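You operate a simulated robot arm through the tools that you are given. There is no shell and no other tool. Be economical: measure what you need, move in short steps, check, and stop when the job is done.

Carry out the task below with a simulated robot arm. There is one attempt and no reset: what you move stays moved.

## Task
Wax the middle of the press drawer so that it runs smoothly.
Fine: draw it out, use the round brush and the polish; brush back, drawer shut. Set down upright: yellow round brush. Where these are worked on the way, their far stop is far enough and under half their travel is too little: press drawer. A coat counts when it lies all over at full strength: go over it till it gets no stronger.

It is judged by the outcome, as a careful person would: the job done as asked, and still so three seconds after it is handed in. It fails if anything else is knocked over, pushed out of place, dropped, spilled or broken.

## Robot
A 7-joint arm with a two-finger parallel gripper, fixed in place. Base frame: the origin is at the foot of the arm, x ahead of it, y to its left, z up; the work surface is at about z = 0. Readings come in mm, rad, newtons and seconds.
With the tool pointing down near the work surface it reaches from about 260 to 680 mm from the base axis. Its first joint turns from -2.897 to 2.897 rad. Payload 2.5 kg.
The TCP is the grasp point between the finger pads, 30 mm short of the fingertips. In the tool frame z runs along the fingers and y along their closing line. Largest opening 94 mm; finger width 28, thickness 10; the body of the gripper, 50 by 96 mm, starts 55 mm behind the TCP.
Orientation is told as [roll, pitch, yaw] about the base's x, y, z axes, in that order, counted from this pose: with the fingers straight down and closing along the base's y, the tool's x points along the base's -x, its y along +y and its z along -z.

## Interface
- The arm moves only by the tool move_arm. Its argument "series" is a list of rows, each a list of 7 numbers: the shift along the tool's x, y, z in units of 25 mm (1.0 is 25 mm), then the turn, a rotation vector about the tool's x, y, z in units of 6 degrees (1.0 is 6 degrees), then the closure in counts, from 0 (fully open) to 255 (shut). In form: [[x, y, z, ax, ay, az, grip], ...]. A call has 1 to 8 rows; each row shifts and turns the commanded pose from where the row before left it, along the tool's axes as they then stand. A call with a number of a shift or a turn outside -1 to 1 is refused whole. A row lasts 0.2 s, in which the tool goes at most 50 mm and 0.15 rad; a call with a longer step from one row to the next is refused whole, and so is a gripper value outside its range. Where a pose cannot be reached the arm comes as near as it can. A force on the tool above 40 N (or 10 N above the force at the start of the call, whichever is more), or a blocked arm, ends the call early, and 0.2 s more pass. Each finger travels about 72 mm/s and halts on what it meets, pressing with about 29 N; the grip force reading is that of the motor and also rises with nothing between the fingers. The clock runs only during rows and for 0.2 s after the last one: add rows that do not move to give the fingers time. It gives the time, the measured TCP pose, the force on the tool (base axes), the opening and the grip force at its end, in the units of the frame above (readings bear some noise), with the torque about the TCP (base axes, N m) and any sound that the robot's microphone picked up.
- Cameras (640 x 400 px; columns grow to the right, rows downward): "scene" is fixed at [218.2, 514, 835.5]; the picture's right is [-0.87, -0.49, 0.00], its down [-0.38, 0.67, -0.63] and it looks along [0.31, -0.55, -0.78] (base axes); focal length 326 px, centre (320, 200). "wrist" rides on the gripper at [76, 14, -102] in the tool frame; the picture's right is [-0.18, 0.98, 0.00], its down [-0.75, -0.14, -0.64] and it looks along [-0.63, -0.12, 0.77] (tool axes); focal length 243 px, centre (320, 200). There is no depth. A picture from a camera that has moved, and an enlarged one, comes with that camera's place and axes in the base frame and with its lens. The place of the scene camera against the robot may be out by one fixed shift of up to 18 mm in any direction.
- grab_frame(camera): a new picture of that camera. It takes no simulated time.
- zoom(camera, box): a new picture of the part [left, top, right, bottom] of that camera's present view, enlarged. It takes no simulated time.
- finish_job(): hands the job in; it is judged then, once.

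Go step by step. Nothing tells you positions but the pictures and the camera data: compare them with the known pose of the tool, close in by small moves and look again before you grip or let go. The budget is 120 turns and 68 pictures, counting those below and the enlarged ones. Unless the task says otherwise, let go and move clear before handing in, and close with one line.

The tools are called by a JSON object that holds its "method" and its "body". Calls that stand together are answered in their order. move_arm: Moves the arm, as the interface text tells. Its arguments: {"type":"object","properties":{"series":{"type":"array"}},"required":["series"]} The other tools are called the same way: grab_frame (camera) takes a picture; zoom (camera, box) takes an enlarged picture of a part of a camera's view; finish_job () hands the job in.

At the start:

```text
clock: 0.0
tcp_pos: [414.9, 51.4, 393.3]
tcp_rot: [0.0, 0.0, 0.002]
force: [-0.9, 0.1, -0.2]
torque: [-0.03, 0.03, -0.02]
opening: 93.9
gripper_force: 0.1
```

scene: 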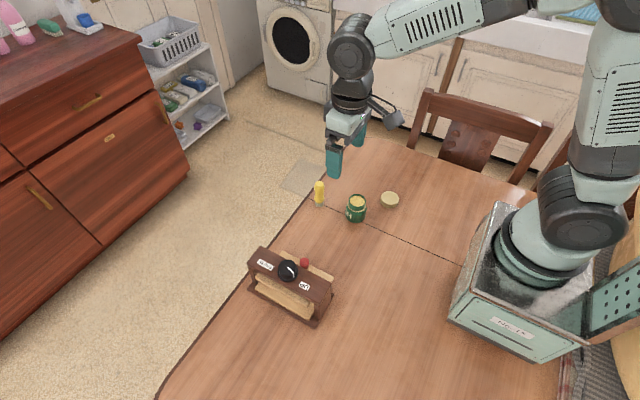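
wrist: 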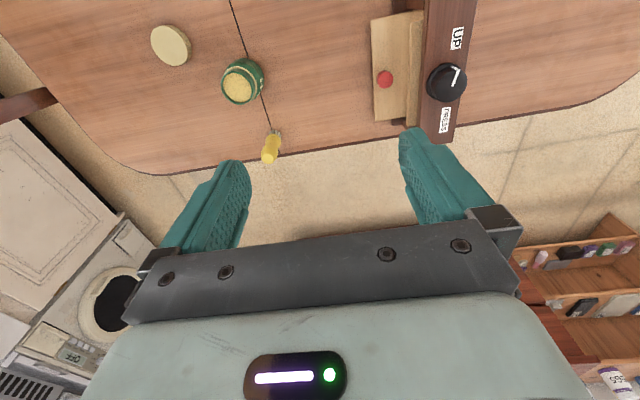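

I see a small press with a knob (UP/PRESS), a drawer-like part with a red knob, a green jar of polish with its lid beside it, and a yellow round brush. I'll look closer first.

{"method": "zoom", "body": {"camera": "scene", "box": [230, 220, 350, 340]}}

{"method": "zoom", "body": {"camera": "scene", "box": [290, 160, 430, 240]}}

{"method": "zoom", "body": {"camera": "wrist", "box": [350, 0, 500, 150]}}

```text
3.33 times, centred on (290, 280) of scene
camera zoom: at [218.2, 514.0, 835.5], right [-0.87, -0.49, 0.0], down [-0.38, 0.67, -0.63], along [0.31, -0.55, -0.78], focal length 1087 px, centre (420, -67)
```

zoom: 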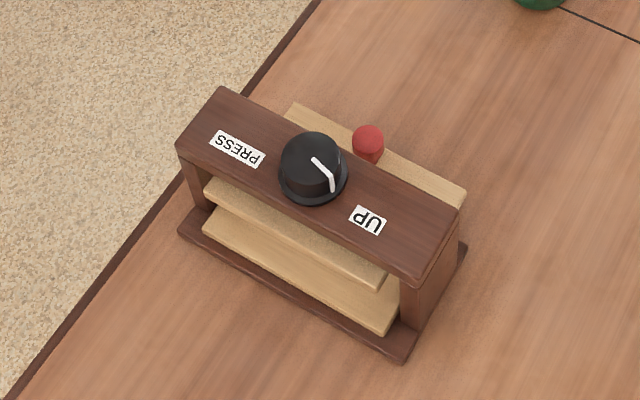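

```text
4.57 times, centred on (360, 200) of scene
camera zoom: at [218.2, 514.0, 835.5], right [-0.87, -0.49, 0.0], down [-0.38, 0.67, -0.63], along [0.31, -0.55, -0.78], focal length 1490 px, centre (137, 200)
```

zoom: 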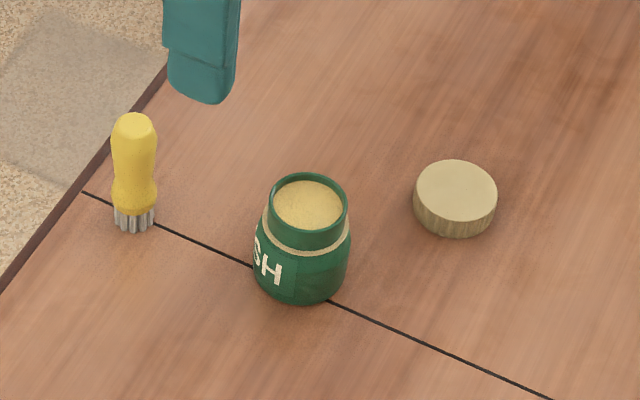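

```text
2.67 times, centred on (425, 75) of wrist
camera zoom: at [336.9, 65.4, 495.8], right [0.18, 0.98, 0.0], down [0.75, -0.14, 0.64], along [0.63, -0.12, -0.77], focal length 647 px, centre (40, 533)
```

zoom: 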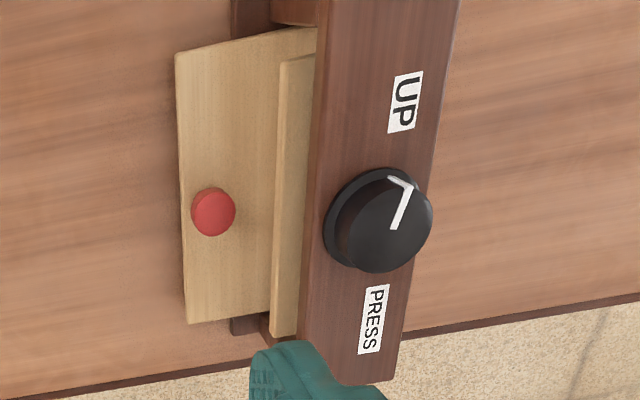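

{"method": "move_arm", "body": {"series": [[-0.25, 0.3, 0.7, 0, 0, 0, 0], [-0.25, 0.3, 0.7, 0, 0, 0, 0], [-0.25, 0.3, 0.7, 0, 0, 0, 0], [-0.25, 0.3, 0.7, 0, 0, 0, 0], [-0.25, 0.3, 0.7, 0, 0, 0, 0], [-0.25, 0.3, 0.7, 0, 0, 0, 0], [-0.25, 0.3, 0.7, 0, 0, 0, 0], [-0.25, 0.3, 0.7, 0, 0, 0, 0]]}}

{"method": "move_arm", "body": {"series": [[0, 0, 0, 0, 0, -1, 0], [0, 0, 0, 0, 0, -1, 0], [0, 0, 0, 0, 0, -1, 0], [0, 0, 0, 0, 0, -1, 0], [0, 0, 0, 0, 0, -1, 0], [0, 0, 0, 0, 0, -1, 0], [0, 0, 0, 0, 0, -1, 0], [0, 0, 0, 0, 0, -1, 0]]}}

{"method": "move_arm", "body": {"series": [[0, 0, 0, 0, 0, -1, 0], [0, 0, 0, 0, 0, -1, 0], [0, 0, 0, 0, 0, -1, 0], [0, 0, 0, 0, 0, -1, 0], [0, 0, 0, 0, 0, -1, 0], [0, 0, 0, 0, 0, -1, 0], [0, 0, 0, 0, 0, -1, 0]]}}

{"method": "grab_frame", "body": {"camera": "wrist"}}

```text
clock: 1.8
tcp_pos: [464.1, 110.3, 253.7]
tcp_rot: [0.001, 0.0, 0.0]
force: [-1.1, 0.9, 0.7]
torque: [0.0, -0.01, 0.01]
opening: 93.9
gripper_force: 0.0
```

```text
clock: 3.6
tcp_pos: [463.9, 111.2, 252.8]
tcp_rot: [0.0, 0.001, 0.839]
force: [0.3, -0.4, 0.5]
torque: [0.01, -0.03, 0.04]
opening: 94.0
gripper_force: 0.1
```

```text
clock: 5.2
tcp_pos: [463.8, 110.2, 253.3]
tcp_rot: [0.0, 0.0, 1.575]
force: [-1.0, 0.2, -0.2]
torque: [0.01, 0.0, -0.01]
opening: 93.8
gripper_force: 0.0
```

```text
62 pictures are left
camera wrist: at [448.3, 34.5, 355.4], right [-0.98, 0.18, 0.0], down [0.14, 0.75, 0.64], along [0.12, 0.63, -0.77], focal length 243 px, centre (320, 200)
```

wrist: 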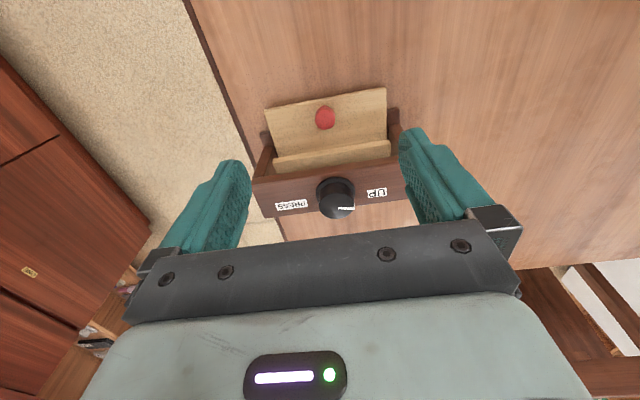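

{"method": "zoom", "body": {"camera": "wrist", "box": [240, 70, 430, 230]}}

```text
2.50 times, centred on (335, 150) of wrist
camera zoom: at [448.3, 34.5, 355.4], right [-0.98, 0.18, 0.0], down [0.14, 0.75, 0.64], along [0.12, 0.63, -0.77], focal length 606 px, centre (282, 325)
```

zoom: 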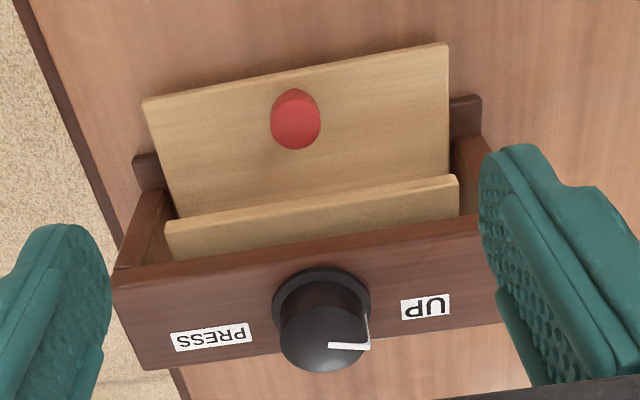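

{"method": "move_arm", "body": {"series": [[-0.4, 0, 0.9, 0, 0, 0, 60], [-0.4, 0, 0.9, 0, 0, 0, 100], [-0.4, 0, 0.9, 0, 0, 0, 100], [-0.4, 0, 0.9, 0, 0, 0, 100], [-0.32, 0, 0.9, 0, 0, 0, 100], [0, 0, 0.9, 0, 0, 0, 100], [0, 0, 0.6, 0, 0, 0, 100]]}}

{"method": "grab_frame", "body": {"camera": "wrist"}}

{"method": "zoom", "body": {"camera": "scene", "box": [230, 200, 370, 340]}}

```text
clock: 6.8
tcp_pos: [462.8, 159.8, 102.5]
tcp_rot: [0.0, 0.001, 1.572]
force: [-1.2, 1.3, 0.2]
torque: [0.0, 0.02, 0.01]
opening: 57.2
gripper_force: 0.1
```

```text
60 pictures are left
camera wrist: at [447.8, 82.6, 205.5], right [-0.98, 0.18, 0.0], down [0.14, 0.75, 0.64], along [0.12, 0.63, -0.77], focal length 243 px, centre (320, 200)
```

wrist: 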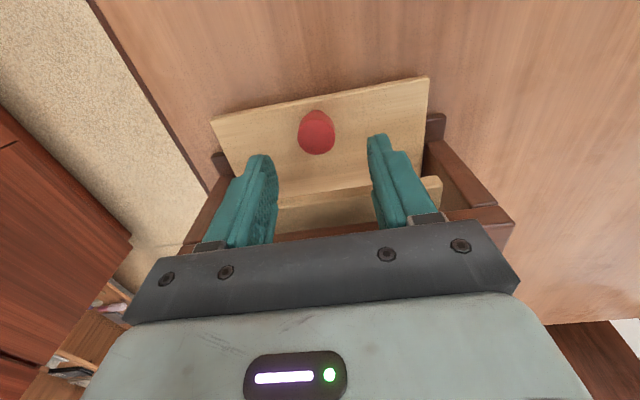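

```text
2.86 times, centred on (300, 270) of scene
camera zoom: at [218.2, 514.0, 835.5], right [-0.87, -0.49, 0.0], down [-0.38, 0.67, -0.63], along [0.31, -0.55, -0.78], focal length 932 px, centre (377, 0)
```

zoom: 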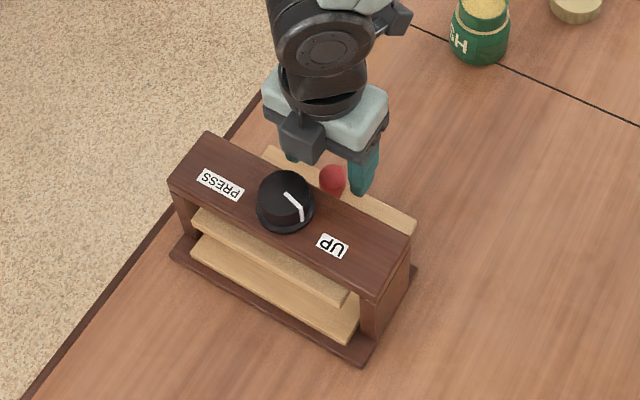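

{"method": "move_arm", "body": {"series": [[0.12, -0.1, 0.5, 0, 0, 0, 100], [0, 0, 0.5, 0, 0, 0, 100], [0, 0, 0.4, 0, 0, 0, 100], [0, 0, 0.3, 0, 0, 0, 100], [0, 0, 0, 0, 0, 0, 100]]}}

{"method": "grab_frame", "body": {"camera": "wrist"}}

```text
clock: 8.0
tcp_pos: [467.3, 154.9, 61.1]
tcp_rot: [0.0, 0.001, 1.571]
force: [-0.1, -0.1, 1.0]
torque: [0.01, -0.01, -0.01]
opening: 57.3
gripper_force: 0.1
```

```text
58 pictures are left
camera wrist: at [451.6, 79.2, 163.4], right [-0.98, 0.18, 0.0], down [0.14, 0.75, 0.64], along [0.12, 0.63, -0.77], focal length 243 px, centre (320, 200)
```

wrist: 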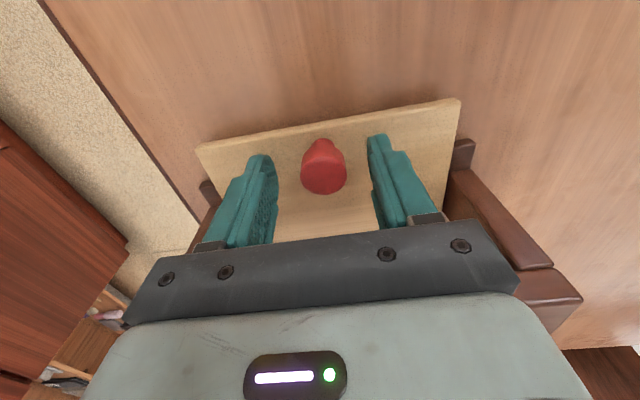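

{"method": "move_arm", "body": {"series": [[0, 0.08, 0.15, 0, 0, 0, 160], [0, 0, 0, 0, 0, 0, 255], [0, 0, 0, 0, 0, 0, 255], [0, 0, 0, 0, 0, 0, 255]]}}

```text
clock: 9.0
tcp_pos: [464.8, 154.7, 56.8]
tcp_rot: [0.001, 0.001, 1.571]
force: [3.2, 0.6, 0.2]
torque: [0.13, 0.35, -0.01]
opening: 25.7
gripper_force: 29.5
```

The fingers hold the red knob (26 mm). I'll pull the drawer out toward -y in small steps.

{"method": "move_arm", "body": {"series": [[0.3, 0, 0, 0, 0, 0, 255], [0.3, 0, 0, 0, 0, 0, 255], [0.3, 0, 0, 0, 0, 0, 255], [0.3, 0, 0, 0, 0, 0, 255]]}}

{"method": "zoom", "body": {"camera": "scene", "box": [230, 200, 370, 340]}}

```text
clock: 10.0
tcp_pos: [463.7, 125.4, 57.9]
tcp_rot: [0.001, 0.0, 1.571]
force: [5.3, 0.5, 0.1]
torque: [0.25, -0.43, -0.27]
opening: 25.5
gripper_force: 29.0
```

```text
2.86 times, centred on (300, 270) of scene
camera zoom: at [218.2, 514.0, 835.5], right [-0.87, -0.49, 0.0], down [-0.38, 0.67, -0.63], along [0.31, -0.55, -0.78], focal length 932 px, centre (377, 0)
```

zoom: 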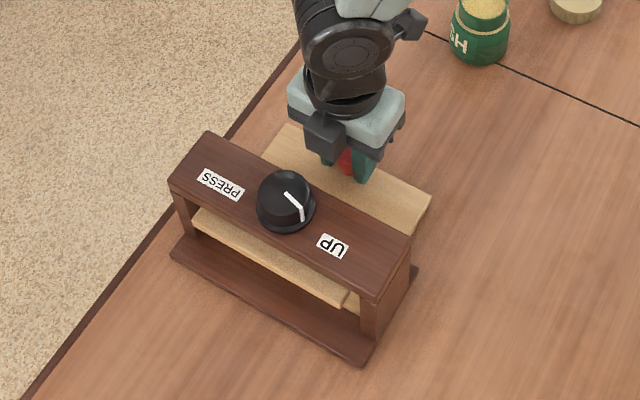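

{"method": "move_arm", "body": {"series": [[0.3, 0, 0, 0, 0, 0, 255], [0.3, 0, 0, 0, 0, 0, 255], [0.3, 0, 0, 0, 0, 0, 255], [0.3, 0, 0, 0, 0, 0, 255]]}}

{"method": "move_arm", "body": {"series": [[0.2, 0, 0, 0, 0, 0, 255], [0.2, 0, 0, 0, 0, 0, 255], [0.2, 0, 0, 0, 0, 0, 255]]}}

{"method": "zoom", "body": {"camera": "scene", "box": [230, 200, 370, 340]}}

```text
clock: 11.0
tcp_pos: [463.7, 95.8, 57.1]
tcp_rot: [0.001, -0.001, 1.571]
force: [-1.1, -0.2, 0.7]
torque: [0.37, -0.37, -0.05]
opening: 25.4
gripper_force: 29.4
```

```text
clock: 11.8
tcp_pos: [463.5, 82.1, 56.5]
tcp_rot: [0.002, 0.0, 1.574]
force: [-7.0, 1.2, 1.4]
torque: [0.28, -0.02, 0.2]
opening: 25.8
gripper_force: 29.0
```

```text
2.86 times, centred on (300, 270) of scene
camera zoom: at [218.2, 514.0, 835.5], right [-0.87, -0.49, 0.0], down [-0.38, 0.67, -0.63], along [0.31, -0.55, -0.78], focal length 932 px, centre (377, 0)
```

zoom: 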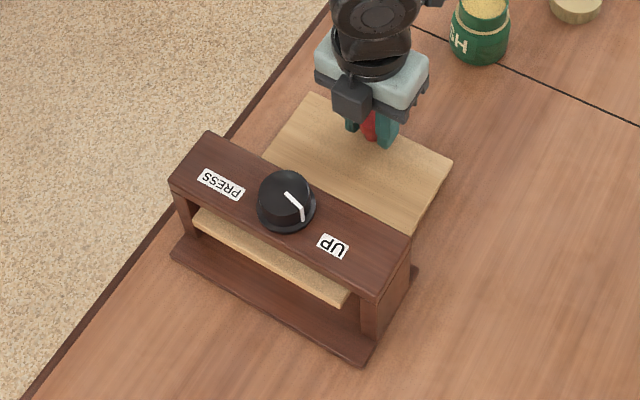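

{"method": "move_arm", "body": {"series": [[0.2, 0, 0, 0, 0, 0, 255], [0.2, 0, 0, 0, 0, 0, 255]]}}

{"method": "move_arm", "body": {"series": [[0.2, 0, 0, 0, 0, 0, 255], [0.2, 0, 0, 0, 0, 0, 255]]}}

{"method": "zoom", "body": {"camera": "scene", "box": [230, 200, 370, 340]}}

```text
clock: 12.4
tcp_pos: [466.4, 70.7, 57.1]
tcp_rot: [0.0, 0.0, 1.572]
force: [-4.1, 0.6, 0.3]
torque: [0.11, -0.28, 0.09]
opening: 25.6
gripper_force: 29.1
```

```text
clock: 13.0
tcp_pos: [465.5, 61.3, 56.7]
tcp_rot: [-0.001, -0.001, 1.57]
force: [2.9, 0.2, -1.1]
torque: [-0.18, 0.41, -0.02]
opening: 25.4
gripper_force: 29.5
```

```text
2.86 times, centred on (300, 270) of scene
camera zoom: at [218.2, 514.0, 835.5], right [-0.87, -0.49, 0.0], down [-0.38, 0.67, -0.63], along [0.31, -0.55, -0.78], focal length 932 px, centre (377, 0)
```

zoom: 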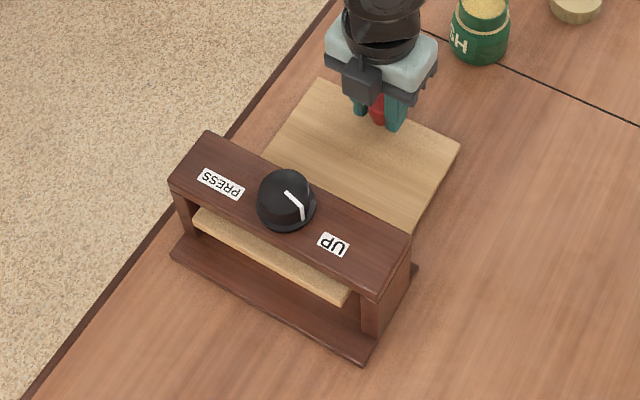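

{"method": "move_arm", "body": {"series": [[0.2, 0, 0, 0, 0, 0, 255]]}}

{"method": "move_arm", "body": {"series": [[0.2, 0, 0, 0, 0, 0, 255]]}}

```text
clock: 13.4
tcp_pos: [465.2, 56.1, 57.0]
tcp_rot: [-0.002, -0.001, 1.572]
force: [5.2, 0.4, -0.4]
torque: [0.17, 0.28, -0.12]
opening: 25.6
gripper_force: 28.4
```

```text
clock: 13.8
tcp_pos: [466.6, 51.8, 56.9]
tcp_rot: [-0.002, 0.0, 1.571]
force: [6.1, 1.5, 0.0]
torque: [0.29, 0.29, -0.19]
opening: 25.4
gripper_force: 29.0
```

{"method": "move_arm", "body": {"series": [[0.2, 0, 0, 0, 0, 0, 255]]}}

{"method": "zoom", "body": {"camera": "scene", "box": [230, 200, 370, 340]}}

```text
clock: 14.2
tcp_pos: [465.8, 45.7, 56.9]
tcp_rot: [-0.003, 0.001, 1.573]
force: [3.5, 1.4, 7.2]
torque: [0.36, 0.39, -0.11]
opening: 25.5
gripper_force: 29.3
```

```text
2.86 times, centred on (300, 270) of scene
camera zoom: at [218.2, 514.0, 835.5], right [-0.87, -0.49, 0.0], down [-0.38, 0.67, -0.63], along [0.31, -0.55, -0.78], focal length 932 px, centre (377, 0)
```

zoom: 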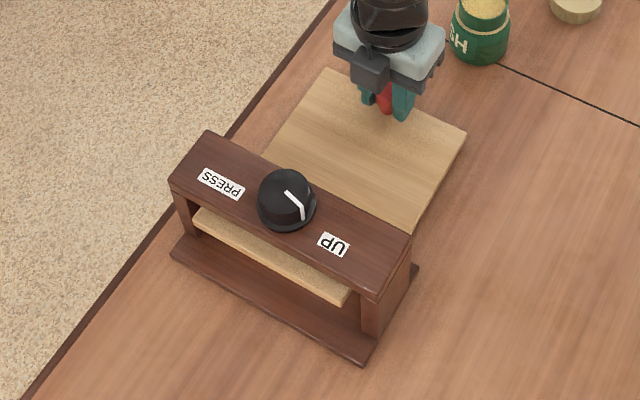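

{"method": "move_arm", "body": {"series": [[0.15, 0, 0, 0, 0, 0, 255]]}}

```text
clock: 14.6
tcp_pos: [465.8, 44.3, 57.6]
tcp_rot: [0.0, 0.002, 1.573]
force: [-1.6, 3.2, 8.6]
torque: [0.53, -0.37, -0.12]
opening: 25.4
gripper_force: 28.6
```

{"method": "move_arm", "body": {"series": [[0.15, 0, 0, 0, 0, 0, 255]]}}

```text
clock: 15.0
tcp_pos: [465.1, 39.6, 56.1]
tcp_rot: [0.0, -0.002, 1.574]
force: [2.4, 12.9, 0.8]
torque: [-0.85, 0.21, 0.01]
opening: 25.5
gripper_force: 28.8
```

The pull force jumped at y≈40, which looks like the far stop. I'll relax, let go and rise straight up to look.

{"method": "move_arm", "body": {"series": [[-0.1, 0, 0, 0, 0, 0, 255], [0, 0, 0, 0, 0, 0, 100], [0, 0, 0, 0, 0, 0, 100], [0, 0, -0.8, 0, 0, 0, 100], [0, 0, -1, 0, 0, 0, 100], [0, 0, -1, 0, 0, 0, 100], [0, 0, -1, 0, 0, 0, 100], [0, 0, -1, 0, 0, 0, 100]]}}

{"method": "grab_frame", "body": {"camera": "wrist"}}

{"method": "zoom", "body": {"camera": "scene", "box": [230, 180, 410, 340]}}

```text
clock: 16.8
tcp_pos: [466.5, 39.8, 177.5]
tcp_rot: [0.0, 0.0, 1.572]
force: [0.4, -0.6, 0.2]
torque: [-0.03, 0.0, 0.04]
opening: 57.2
gripper_force: 0.1
```

```text
53 pictures are left
camera wrist: at [451.6, -35.3, 280.5], right [-0.98, 0.18, 0.0], down [0.14, 0.75, 0.64], along [0.12, 0.63, -0.77], focal length 243 px, centre (320, 200)
```

wrist: 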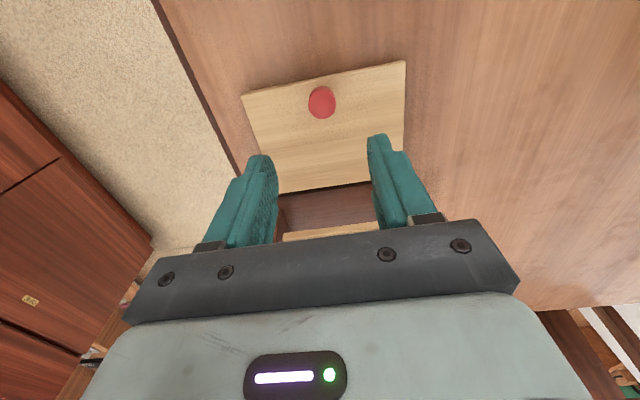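

```text
2.50 times, centred on (320, 260) of scene
camera zoom: at [218.2, 514.0, 835.5], right [-0.87, -0.49, 0.0], down [-0.38, 0.67, -0.63], along [0.31, -0.55, -0.78], focal length 815 px, centre (320, 50)
```

zoom: 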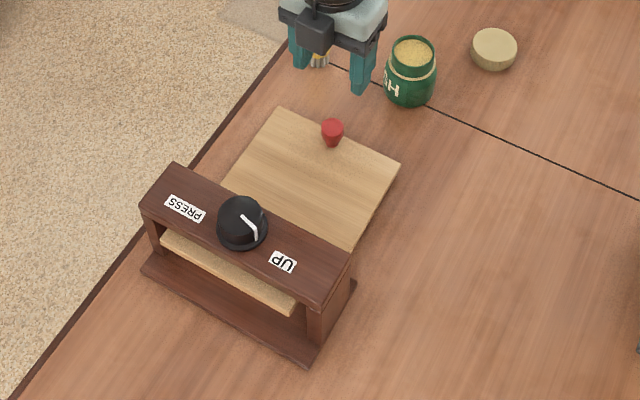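

{"method": "zoom", "body": {"camera": "wrist", "box": [220, 50, 430, 240]}}

{"method": "zoom", "body": {"camera": "scene", "box": [260, 210, 370, 310]}}

```text
2.11 times, centred on (325, 145) of wrist
camera zoom: at [451.6, -35.3, 280.5], right [-0.98, 0.18, 0.0], down [0.14, 0.75, 0.64], along [0.12, 0.63, -0.77], focal length 511 px, centre (310, 316)
```

zoom: 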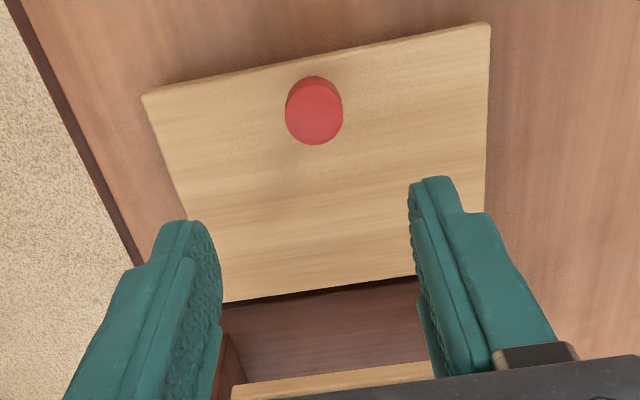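

```text
4.00 times, centred on (315, 260) of scene
camera zoom: at [218.2, 514.0, 835.5], right [-0.87, -0.49, 0.0], down [-0.38, 0.67, -0.63], along [0.31, -0.55, -0.78], focal length 1304 px, centre (340, -40)
```

zoom: 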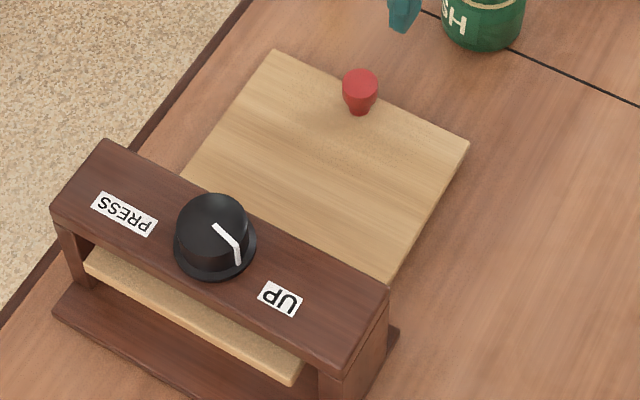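

The drawer is out with the press in place and the knob at the same height as before. Next I go above the yellow brush to look at it closely.

{"method": "move_arm", "body": {"series": [[0.5, -0.37, -0.1, 0, 0, 0, 60], [0.5, -0.37, -0.1, 0, 0, 0, 60], [0.5, -0.37, -0.1, 0, 0, 0, 60], [0.5, -0.37, -0.1, 0, 0, 0, 60], [0.5, -0.37, 0, 0, 0, 0, 60], [0.5, -0.37, 0, 0, 0, 0, 60], [0.5, -0.37, 0, 0, 0, 0, 60], [0.5, -0.37, 0, 0, 0, 0, 60]]}}

{"method": "grab_frame", "body": {"camera": "wrist"}}

{"method": "zoom", "body": {"camera": "scene", "box": [270, 140, 410, 240]}}

```text
clock: 18.6
tcp_pos: [539.4, -59.4, 185.9]
tcp_rot: [-0.001, -0.001, 1.57]
force: [-0.1, 0.5, 0.0]
torque: [0.02, 0.02, 0.01]
opening: 71.9
gripper_force: 0.1
```

```text
49 pictures are left
camera wrist: at [524.1, -135.5, 289.2], right [-0.98, 0.18, 0.0], down [0.14, 0.75, 0.64], along [0.12, 0.63, -0.77], focal length 243 px, centre (320, 200)
```

wrist: 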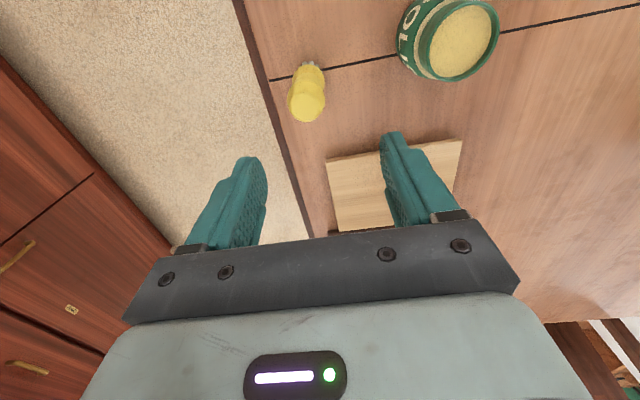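

```text
4.00 times, centred on (340, 190) of scene
camera zoom: at [218.2, 514.0, 835.5], right [-0.87, -0.49, 0.0], down [-0.38, 0.67, -0.63], along [0.31, -0.55, -0.78], focal length 1304 px, centre (240, 240)
```

zoom: 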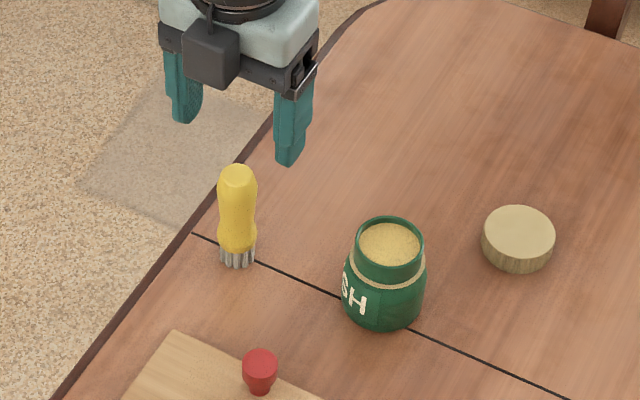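

{"method": "move_arm", "body": {"series": [[0.3, -0.14, 0, 0, 0, 0, 60], [0.25, -0.14, 0.4, 0, 0, 0, 60], [0, 0, 0.5, 0, 0, 0, 60], [0, 0, 0.5, 0, 0, 0, 60], [0, 0, 0, 0, 0, 0, 60]]}}

{"method": "grab_frame", "body": {"camera": "wrist"}}

```text
clock: 19.8
tcp_pos: [544.8, -73.5, 150.7]
tcp_rot: [0.0, 0.002, 1.572]
force: [-0.8, 0.3, 0.1]
torque: [0.02, -0.02, -0.01]
opening: 71.9
gripper_force: 0.0
```

```text
47 pictures are left
camera wrist: at [530.0, -149.1, 253.9], right [-0.98, 0.18, 0.0], down [0.14, 0.75, 0.64], along [0.12, 0.63, -0.77], focal length 243 px, centre (320, 200)
```

wrist: 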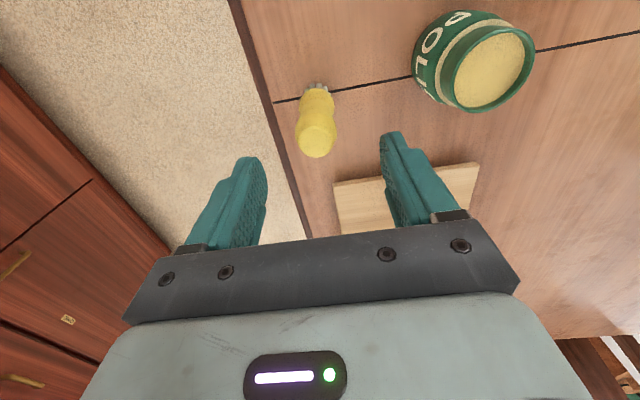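

{"method": "move_arm", "body": {"series": [[0, -0.08, 0.6, 0, 0, 0, 60], [0, 0, 0.6, 0, 0, 0, 60], [0, 0, 0.6, 0, 0, 0, 60], [0, 0, 0.5, 0, 0, 0, 60], [0, 0, 0, 0, 0, 0, 60]]}}

{"method": "grab_frame", "body": {"camera": "wrist"}}

{"method": "zoom", "body": {"camera": "scene", "box": [270, 140, 410, 240]}}

```text
clock: 21.0
tcp_pos: [546.9, -72.2, 92.9]
tcp_rot: [-0.001, 0.0, 1.57]
force: [-0.5, -0.7, -0.7]
torque: [0.02, -0.03, 0.01]
opening: 72.0
gripper_force: 0.1
```

```text
46 pictures are left
camera wrist: at [531.2, -148.5, 195.8], right [-0.98, 0.18, 0.0], down [0.14, 0.75, 0.64], along [0.12, 0.63, -0.77], focal length 243 px, centre (320, 200)
```

wrist: 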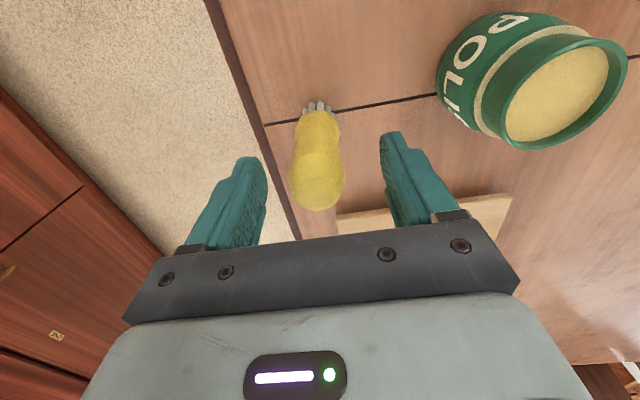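

```text
4.00 times, centred on (340, 190) of scene
camera zoom: at [218.2, 514.0, 835.5], right [-0.87, -0.49, 0.0], down [-0.38, 0.67, -0.63], along [0.31, -0.55, -0.78], focal length 1304 px, centre (240, 240)
```

zoom: 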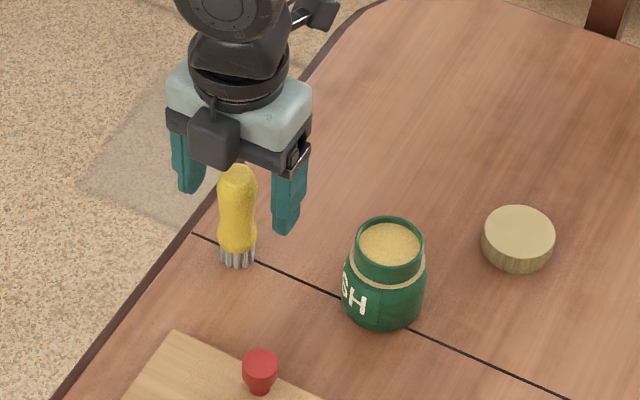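

{"method": "move_arm", "body": {"series": [[0, 0, 0.3, 0, 0, 0, 100], [0, 0, 0, 0, 0, 0, 150], [0, 0, 0, 0, 0, 0, 200], [0, 0, 0, 0, 0, 0, 255], [0, 0, 0, 0, 0, 0, 255], [0, 0, 0, 0, 0, 0, 255]]}}

{"method": "move_arm", "body": {"series": [[0, 0, -0.4, 0, 0, 0, 255], [0, 0, -0.6, 0, 0, 0, 255], [0, 0, 0, 0, 0, 0, 255]]}}

{"method": "grab_frame", "body": {"camera": "wrist"}}

{"method": "zoom", "body": {"camera": "scene", "box": [270, 140, 410, 240]}}

```text
clock: 22.4
tcp_pos: [545.3, -70.6, 86.1]
tcp_rot: [0.0, 0.001, 1.572]
force: [0.5, -0.3, -0.2]
torque: [0.01, -0.02, -0.04]
opening: 29.1
gripper_force: 29.1
```

```text
clock: 23.2
tcp_pos: [545.4, -71.8, 112.1]
tcp_rot: [0.001, 0.001, 1.573]
force: [-0.2, 0.4, -0.8]
torque: [-0.02, 0.02, -0.02]
opening: 29.4
gripper_force: 29.0
```

```text
44 pictures are left
camera wrist: at [529.5, -148.4, 214.7], right [-0.98, 0.18, 0.0], down [0.14, 0.75, 0.64], along [0.12, 0.63, -0.77], focal length 243 px, centre (320, 200)
```

wrist: 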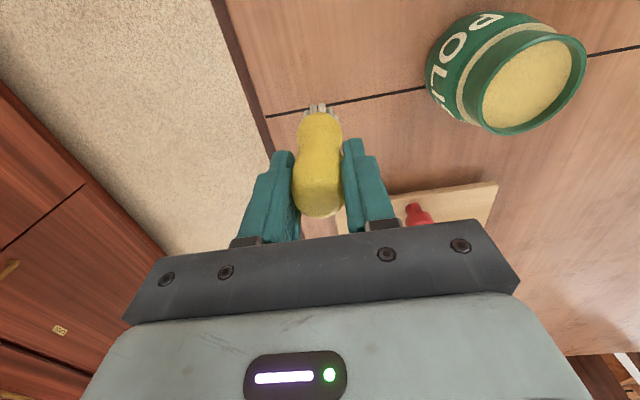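

```text
4.00 times, centred on (340, 190) of scene
camera zoom: at [218.2, 514.0, 835.5], right [-0.87, -0.49, 0.0], down [-0.38, 0.67, -0.63], along [0.31, -0.55, -0.78], focal length 1304 px, centre (240, 240)
```

zoom: 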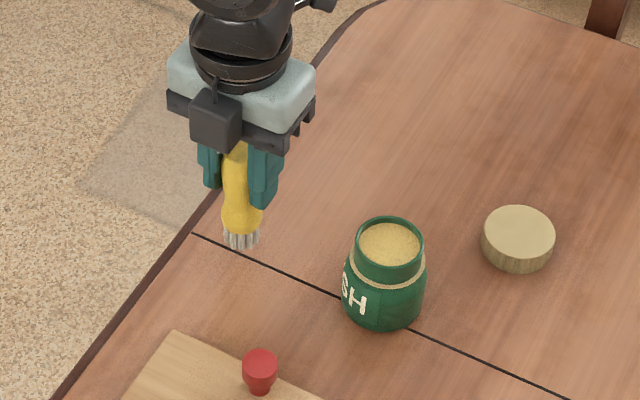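

Brush is held firmly (it stood with the TCP at z≈86, at (546, -72)). I raise it and move above the jar mouth at about (419, -88).

{"method": "move_arm", "body": {"series": [[0, 0, -0.97, 0, 0, 0, 255], [0, 0, -0.97, 0, 0, 0, 255], [0, 0, -0.97, 0, 0, 0, 255], [0.1, 0.84, 0, 0, 0, 0, 255], [0.1, 0.84, 0, 0, 0, 0, 255], [0.1, 0.84, 0, 0, 0, 0, 255], [0.1, 0.84, 0, 0, 0, 0, 255], [0.1, 0.84, 0, 0, 0, 0, 255]]}}

{"method": "move_arm", "body": {"series": [[0.14, 0.84, 0, 0, 0, 0, 255], [0, 0, 0, 0, 0, 0, 255]]}}

{"method": "grab_frame", "body": {"camera": "wrist"}}

{"method": "zoom", "body": {"camera": "scene", "box": [290, 130, 430, 230]}}

```text
clock: 25.0
tcp_pos: [440.3, -86.4, 184.0]
tcp_rot: [0.0, 0.0, 1.571]
force: [-0.2, -0.1, -0.2]
torque: [0.03, 0.03, 0.0]
opening: 29.4
gripper_force: 29.2
```

```text
clock: 25.6
tcp_pos: [421.5, -89.7, 182.6]
tcp_rot: [0.001, 0.0, 1.571]
force: [-0.1, 0.5, -0.6]
torque: [0.02, -0.01, -0.01]
opening: 28.8
gripper_force: 29.1
```

```text
42 pictures are left
camera wrist: at [404.9, -165.5, 286.0], right [-0.98, 0.18, 0.0], down [0.14, 0.75, 0.64], along [0.12, 0.63, -0.77], focal length 243 px, centre (320, 200)
```

wrist: 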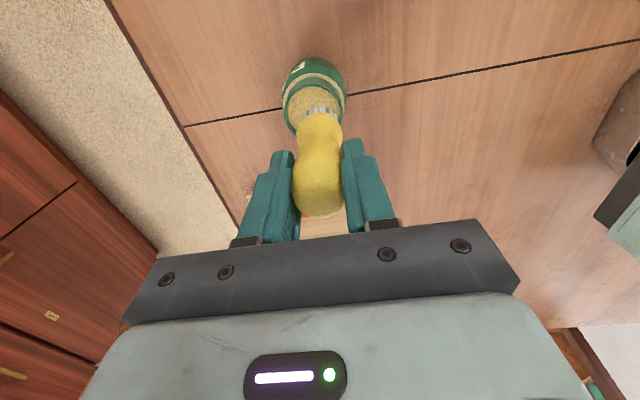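

```text
4.00 times, centred on (360, 180) of scene
camera zoom: at [218.2, 514.0, 835.5], right [-0.87, -0.49, 0.0], down [-0.38, 0.67, -0.63], along [0.31, -0.55, -0.78], focal length 1304 px, centre (160, 280)
```

zoom: 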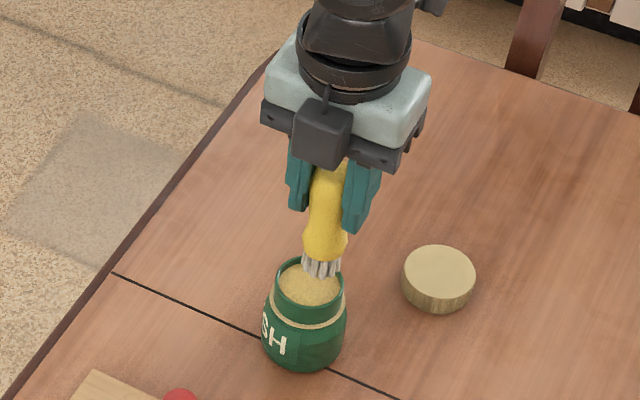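

{"method": "zoom", "body": {"camera": "wrist", "box": [250, 40, 390, 160]}}

```text
3.33 times, centred on (320, 100) of wrist
camera zoom: at [404.9, -165.5, 286.0], right [-0.98, 0.18, 0.0], down [0.14, 0.75, 0.64], along [0.12, 0.63, -0.77], focal length 809 px, centre (320, 533)
```

zoom: 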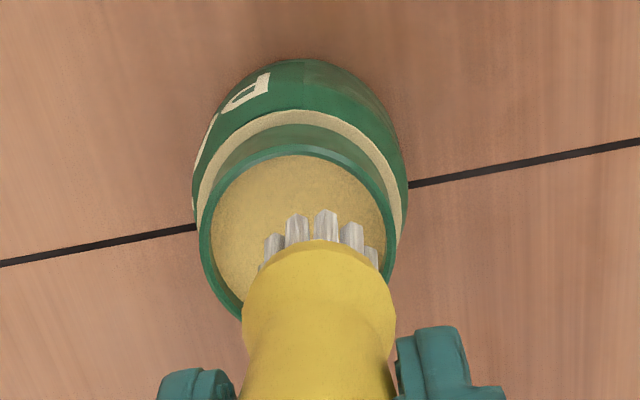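

{"method": "move_arm", "body": {"series": [[-0.06, -0.32, 0, 0, 0, 0, 255], [0, 0, 0.4, 0, 0, 0, 255], [0, 0, 0.3, 0, 0, 0, 255], [0, 0, 0.2, 0, 0, 0, 255], [0, 0, 0, 0, 0, 0, 255]]}}

{"method": "zoom", "body": {"camera": "wrist", "box": [250, 40, 390, 160]}}

{"method": "zoom", "body": {"camera": "scene", "box": [310, 150, 410, 230]}}

```text
clock: 26.8
tcp_pos: [428.1, -86.5, 161.7]
tcp_rot: [0.0, -0.001, 1.571]
force: [0.2, -0.2, -1.4]
torque: [0.01, 0.03, 0.01]
opening: 28.9
gripper_force: 28.7
```

```text
3.33 times, centred on (320, 100) of wrist
camera zoom: at [413.5, -162.4, 264.7], right [-0.98, 0.18, 0.0], down [0.14, 0.75, 0.64], along [0.12, 0.63, -0.77], focal length 809 px, centre (320, 533)
```

zoom: 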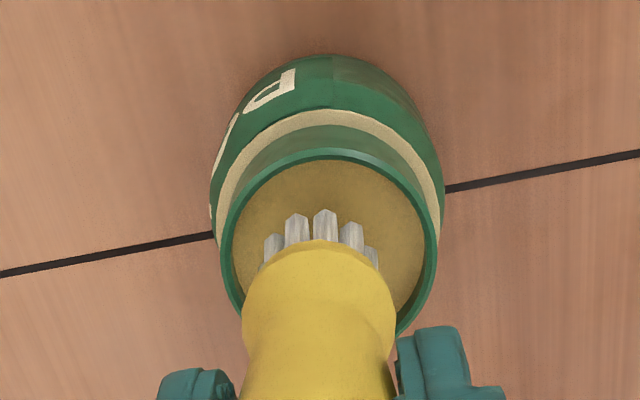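

```text
5.00 times, centred on (360, 190) of scene
camera zoom: at [218.2, 514.0, 835.5], right [-0.87, -0.49, 0.0], down [-0.38, 0.67, -0.63], along [0.31, -0.55, -0.78], focal length 1630 px, centre (120, 250)
```

zoom: 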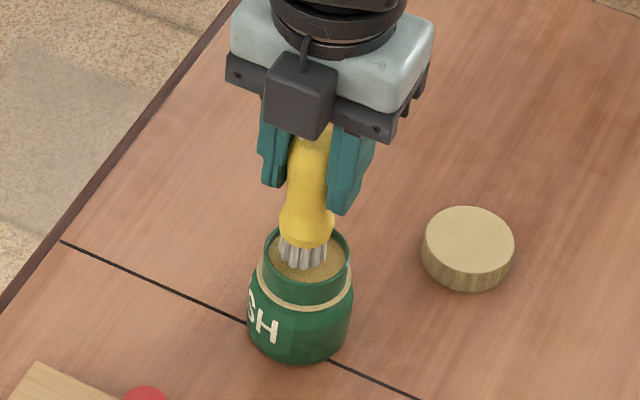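

{"method": "move_arm", "body": {"series": [[0, 0, 0.2, 0, 0, 0, 255], [0, 0, 0.2, 0, 0, 0, 255], [0, 0, 0.15, 0, 0, 0, 255], [0, 0, 0, 0, 0, 0, 255]]}}

{"method": "zoom", "body": {"camera": "scene", "box": [310, 150, 410, 230]}}

```text
clock: 27.7
tcp_pos: [430.5, -87.0, 150.0]
tcp_rot: [-0.004, 0.002, 1.571]
force: [-2.8, 1.2, 10.5]
torque: [0.0, 0.26, -0.03]
opening: 29.0
gripper_force: 29.2
stopped in row 4: the force on the tool passed its limit at 42 N (the readings are from after the stop); the commanded pose is now the measured one
```

```text
5.00 times, centred on (360, 190) of scene
camera zoom: at [218.2, 514.0, 835.5], right [-0.87, -0.49, 0.0], down [-0.38, 0.67, -0.63], along [0.31, -0.55, -0.78], focal length 1630 px, centre (120, 250)
```

zoom: 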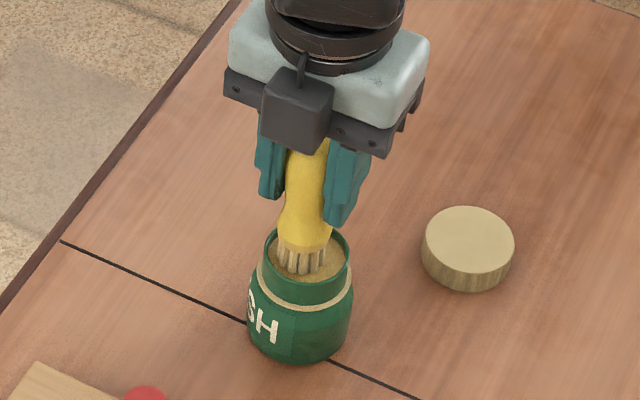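

The bristles touched the polish and took on colour. I lift straight out and look at them.

{"method": "move_arm", "body": {"series": [[0, 0, -0.3, 0, 0, 0, 255], [0, 0, -0.6, 0, 0, 0, 255], [0, 0, -0.8, 0, 0, 0, 255], [0, 0, 0, 0, 0, 0, 255]]}}

{"method": "zoom", "body": {"camera": "scene", "box": [310, 130, 410, 230]}}

{"method": "grab_frame", "body": {"camera": "wrist"}}

```text
clock: 28.7
tcp_pos: [427.7, -87.1, 191.4]
tcp_rot: [-0.003, -0.001, 1.573]
force: [0.1, -0.4, -1.5]
torque: [0.02, 0.01, -0.02]
opening: 29.1
gripper_force: 29.3
```

```text
4.00 times, centred on (360, 180) of scene
camera zoom: at [218.2, 514.0, 835.5], right [-0.87, -0.49, 0.0], down [-0.38, 0.67, -0.63], along [0.31, -0.55, -0.78], focal length 1304 px, centre (160, 280)
```

zoom: 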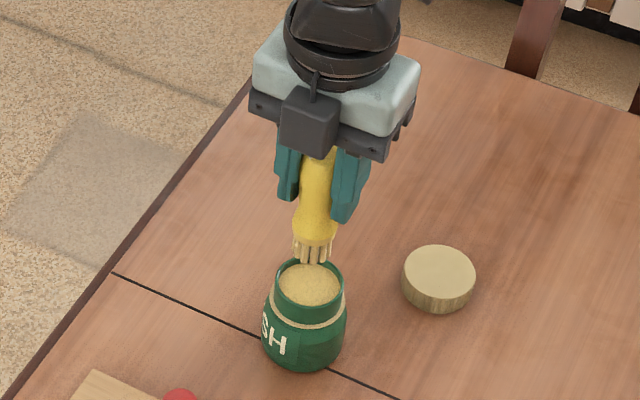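

```text
35 pictures are left
camera wrist: at [412.4, -162.8, 294.7], right [-0.98, 0.18, 0.0], down [0.14, 0.75, 0.64], along [0.12, 0.63, -0.77], focal length 243 px, centre (320, 200)
```

wrist: 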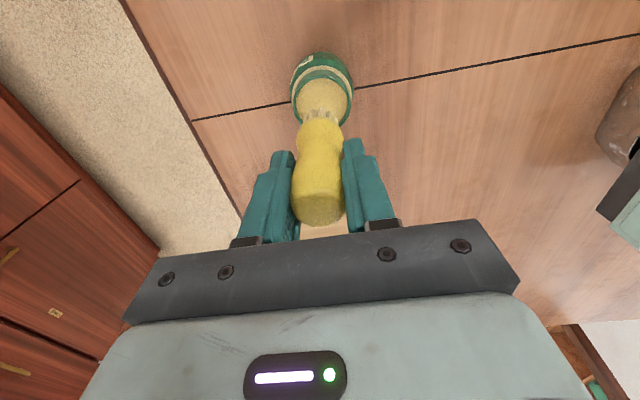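

{"method": "zoom", "body": {"camera": "wrist", "box": [250, 40, 390, 160]}}

```text
3.33 times, centred on (320, 100) of wrist
camera zoom: at [412.4, -162.8, 294.7], right [-0.98, 0.18, 0.0], down [0.14, 0.75, 0.64], along [0.12, 0.63, -0.77], focal length 809 px, centre (320, 533)
```

zoom: 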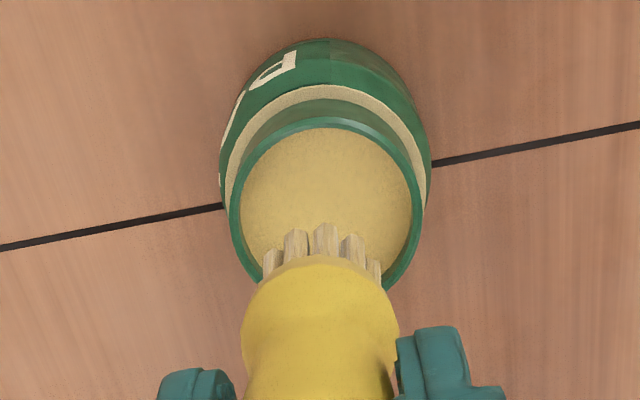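

Bristles are loaded; the brush slid about 9 mm up in the fingers. I carry it over the middle of the drawer, above (465, 95).

{"method": "move_arm", "body": {"series": [[-0.91, -0.19, 0.05, 0, 0, 0, 255], [-0.91, -0.19, 0.05, 0, 0, 0, 255], [-0.91, -0.19, 0.05, 0, 0, 0, 255], [-0.91, -0.19, 0.05, 0, 0, 0, 255], [-0.91, -0.19, 0.05, 0, 0, 0, 255], [-0.91, -0.19, 0.05, 0, 0, 0, 255], [-0.91, -0.19, 0.05, 0, 0, 0, 255], [-0.91, -0.17, 0.05, 0, 0, 0, 255]]}}

{"method": "move_arm", "body": {"series": [[0, 0, 0.6, 0, 0, 0, 255], [0, 0, 0.6, 0, 0, 0, 255], [0, 0, 0.6, 0, 0, 0, 255], [0, 0, 0.4, 0, 0, 0, 255], [0, 0, 0.2, 0, 0, 0, 255], [0, 0, 0, 0, 0, 0, 255]]}}

{"method": "grab_frame", "body": {"camera": "wrist"}}

{"method": "zoom", "body": {"camera": "scene", "box": [240, 170, 380, 290]}}

```text
clock: 30.5
tcp_pos: [468.8, 94.2, 182.4]
tcp_rot: [-0.002, 0.0, 1.57]
force: [0.9, 0.0, -0.4]
torque: [0.0, -0.03, 0.01]
opening: 28.9
gripper_force: 29.5
```

```text
clock: 31.9
tcp_pos: [468.4, 96.9, 122.8]
tcp_rot: [-0.002, 0.001, 1.574]
force: [0.0, 0.3, -0.6]
torque: [0.01, 0.03, 0.02]
opening: 29.0
gripper_force: 29.4
```

```text
33 pictures are left
camera wrist: at [452.7, 20.3, 225.4], right [-0.98, 0.18, 0.0], down [0.14, 0.75, 0.64], along [0.12, 0.63, -0.77], focal length 243 px, centre (320, 200)
```

wrist: 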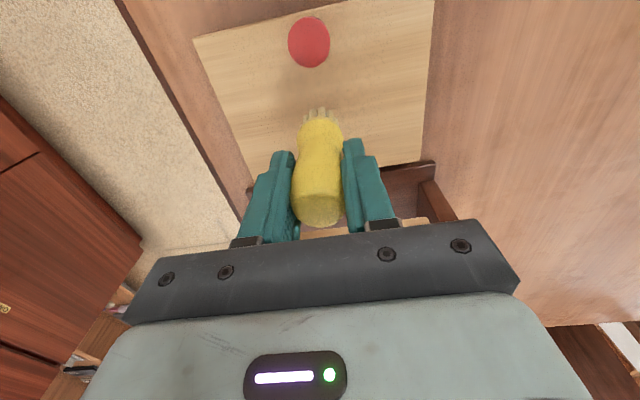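

```text
3.33 times, centred on (310, 230) of scene
camera zoom: at [218.2, 514.0, 835.5], right [-0.87, -0.49, 0.0], down [-0.38, 0.67, -0.63], along [0.31, -0.55, -0.78], focal length 1087 px, centre (353, 100)
```

zoom: 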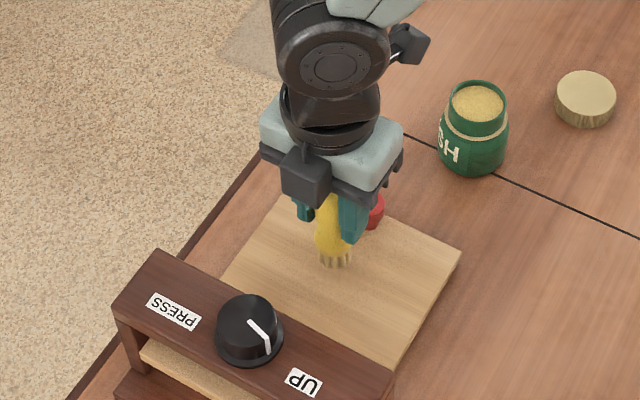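

{"method": "move_arm", "body": {"series": [[0, 0, 0.4, 0, 0, 0, 255], [0, 0, 0.3, 0, 0, 0, 255], [0, 0, 0.1, 0, 0, 0, 255], [0, 0, 0, 0, 0, 0, 255]]}}

{"method": "move_arm", "body": {"series": [[0, 0, 0.1, 0, 0, 0, 255]]}}

{"method": "zoom", "body": {"camera": "scene", "box": [250, 190, 370, 290]}}

```text
clock: 32.9
tcp_pos: [468.6, 95.3, 101.8]
tcp_rot: [-0.003, 0.0, 1.571]
force: [0.5, -0.4, -0.3]
torque: [0.01, -0.01, 0.0]
opening: 29.1
gripper_force: 29.2
```

```text
clock: 33.3
tcp_pos: [468.7, 95.3, 99.0]
tcp_rot: [-0.003, 0.001, 1.572]
force: [-4.6, -0.4, 11.7]
torque: [0.04, 0.32, 0.04]
opening: 29.3
gripper_force: 29.0
```

```text
4.00 times, centred on (310, 240) of scene
camera zoom: at [218.2, 514.0, 835.5], right [-0.87, -0.49, 0.0], down [-0.38, 0.67, -0.63], along [0.31, -0.55, -0.78], focal length 1304 px, centre (360, 40)
```

zoom: 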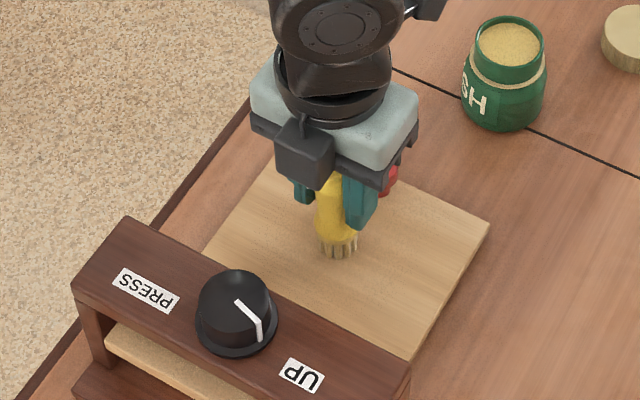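

Contact at about TCP z=99. I make a short stroke along x and see what coat is left.

{"method": "move_arm", "body": {"series": [[0, 0.4, 0, 0, 0, 0, 255], [0, 0.4, 0, 0, 0, 0, 255], [0, 0.4, 0, 0, 0, 0, 255]]}}

{"method": "zoom", "body": {"camera": "scene", "box": [250, 190, 370, 290]}}

```text
clock: 34.1
tcp_pos: [437.4, 93.0, 99.8]
tcp_rot: [-0.002, 0.0, 1.573]
force: [4.2, 0.1, 12.7]
torque: [0.18, -0.28, -0.01]
opening: 29.1
gripper_force: 29.2
```

```text
4.00 times, centred on (310, 240) of scene
camera zoom: at [218.2, 514.0, 835.5], right [-0.87, -0.49, 0.0], down [-0.38, 0.67, -0.63], along [0.31, -0.55, -0.78], focal length 1304 px, centre (360, 40)
```

zoom: 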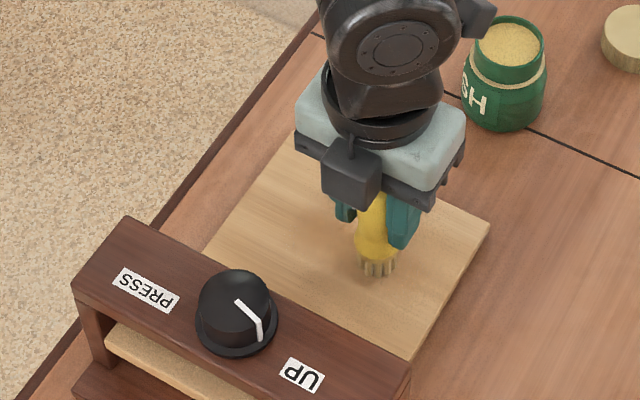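

{"method": "zoom", "body": {"camera": "wrist", "box": [180, 40, 430, 200]}}

```text
2.50 times, centred on (305, 120) of wrist
camera zoom: at [421.3, 18.4, 202.2], right [-0.98, 0.18, 0.0], down [0.14, 0.75, 0.64], along [0.12, 0.63, -0.77], focal length 606 px, centre (358, 400)
```

zoom: 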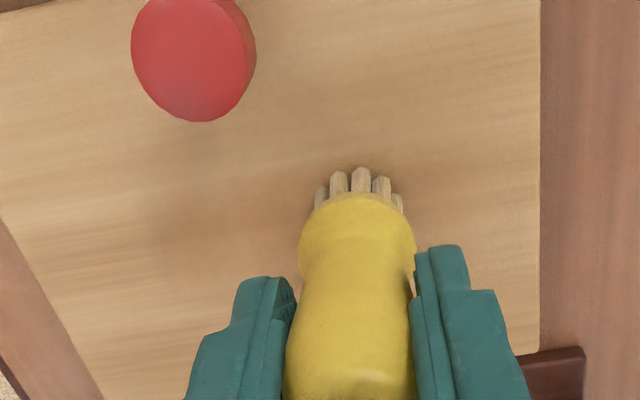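

A slightly darker, warmer smear shows beside the brush, so the coat is going on. I go over the middle in overlapping strokes.

{"method": "move_arm", "body": {"series": [[0, -0.5, 0, 0, 0, 0, 255], [0, -0.5, 0, 0, 0, 0, 255], [0, -0.5, 0, 0, 0, 0, 255], [0, -0.5, 0, 0, 0, 0, 255], [0, -0.4, 0, 0, 0, 0, 255]]}}

{"method": "move_arm", "body": {"series": [[0, 0.5, 0, 0, 0, 0, 255], [0, 0.5, 0, 0, 0, 0, 255], [0, 0.5, 0, 0, 0, 0, 255], [0, 0.5, 0, 0, 0, 0, 255], [0, 0.4, 0, 0, 0, 0, 255]]}}

{"method": "zoom", "body": {"camera": "wrist", "box": [180, 40, 430, 200]}}

```text
clock: 35.3
tcp_pos: [496.9, 95.8, 100.1]
tcp_rot: [-0.001, 0.001, 1.571]
force: [-3.8, -0.1, 9.7]
torque: [-0.04, 0.22, 0.0]
opening: 28.7
gripper_force: 29.2
```

```text
clock: 36.5
tcp_pos: [439.0, 96.1, 100.0]
tcp_rot: [-0.003, 0.001, 1.571]
force: [4.6, 0.8, 10.3]
torque: [0.09, -0.3, -0.03]
opening: 28.7
gripper_force: 28.2
```

```text
2.50 times, centred on (305, 120) of wrist
camera zoom: at [422.8, 19.9, 202.8], right [-0.98, 0.18, 0.0], down [0.14, 0.75, 0.64], along [0.12, 0.63, -0.77], focal length 606 px, centre (358, 400)
```

zoom: 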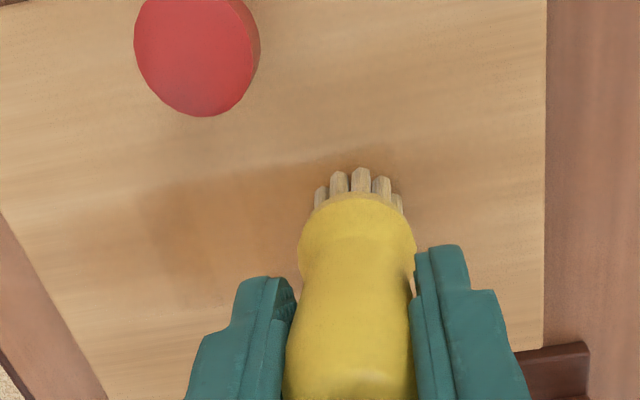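

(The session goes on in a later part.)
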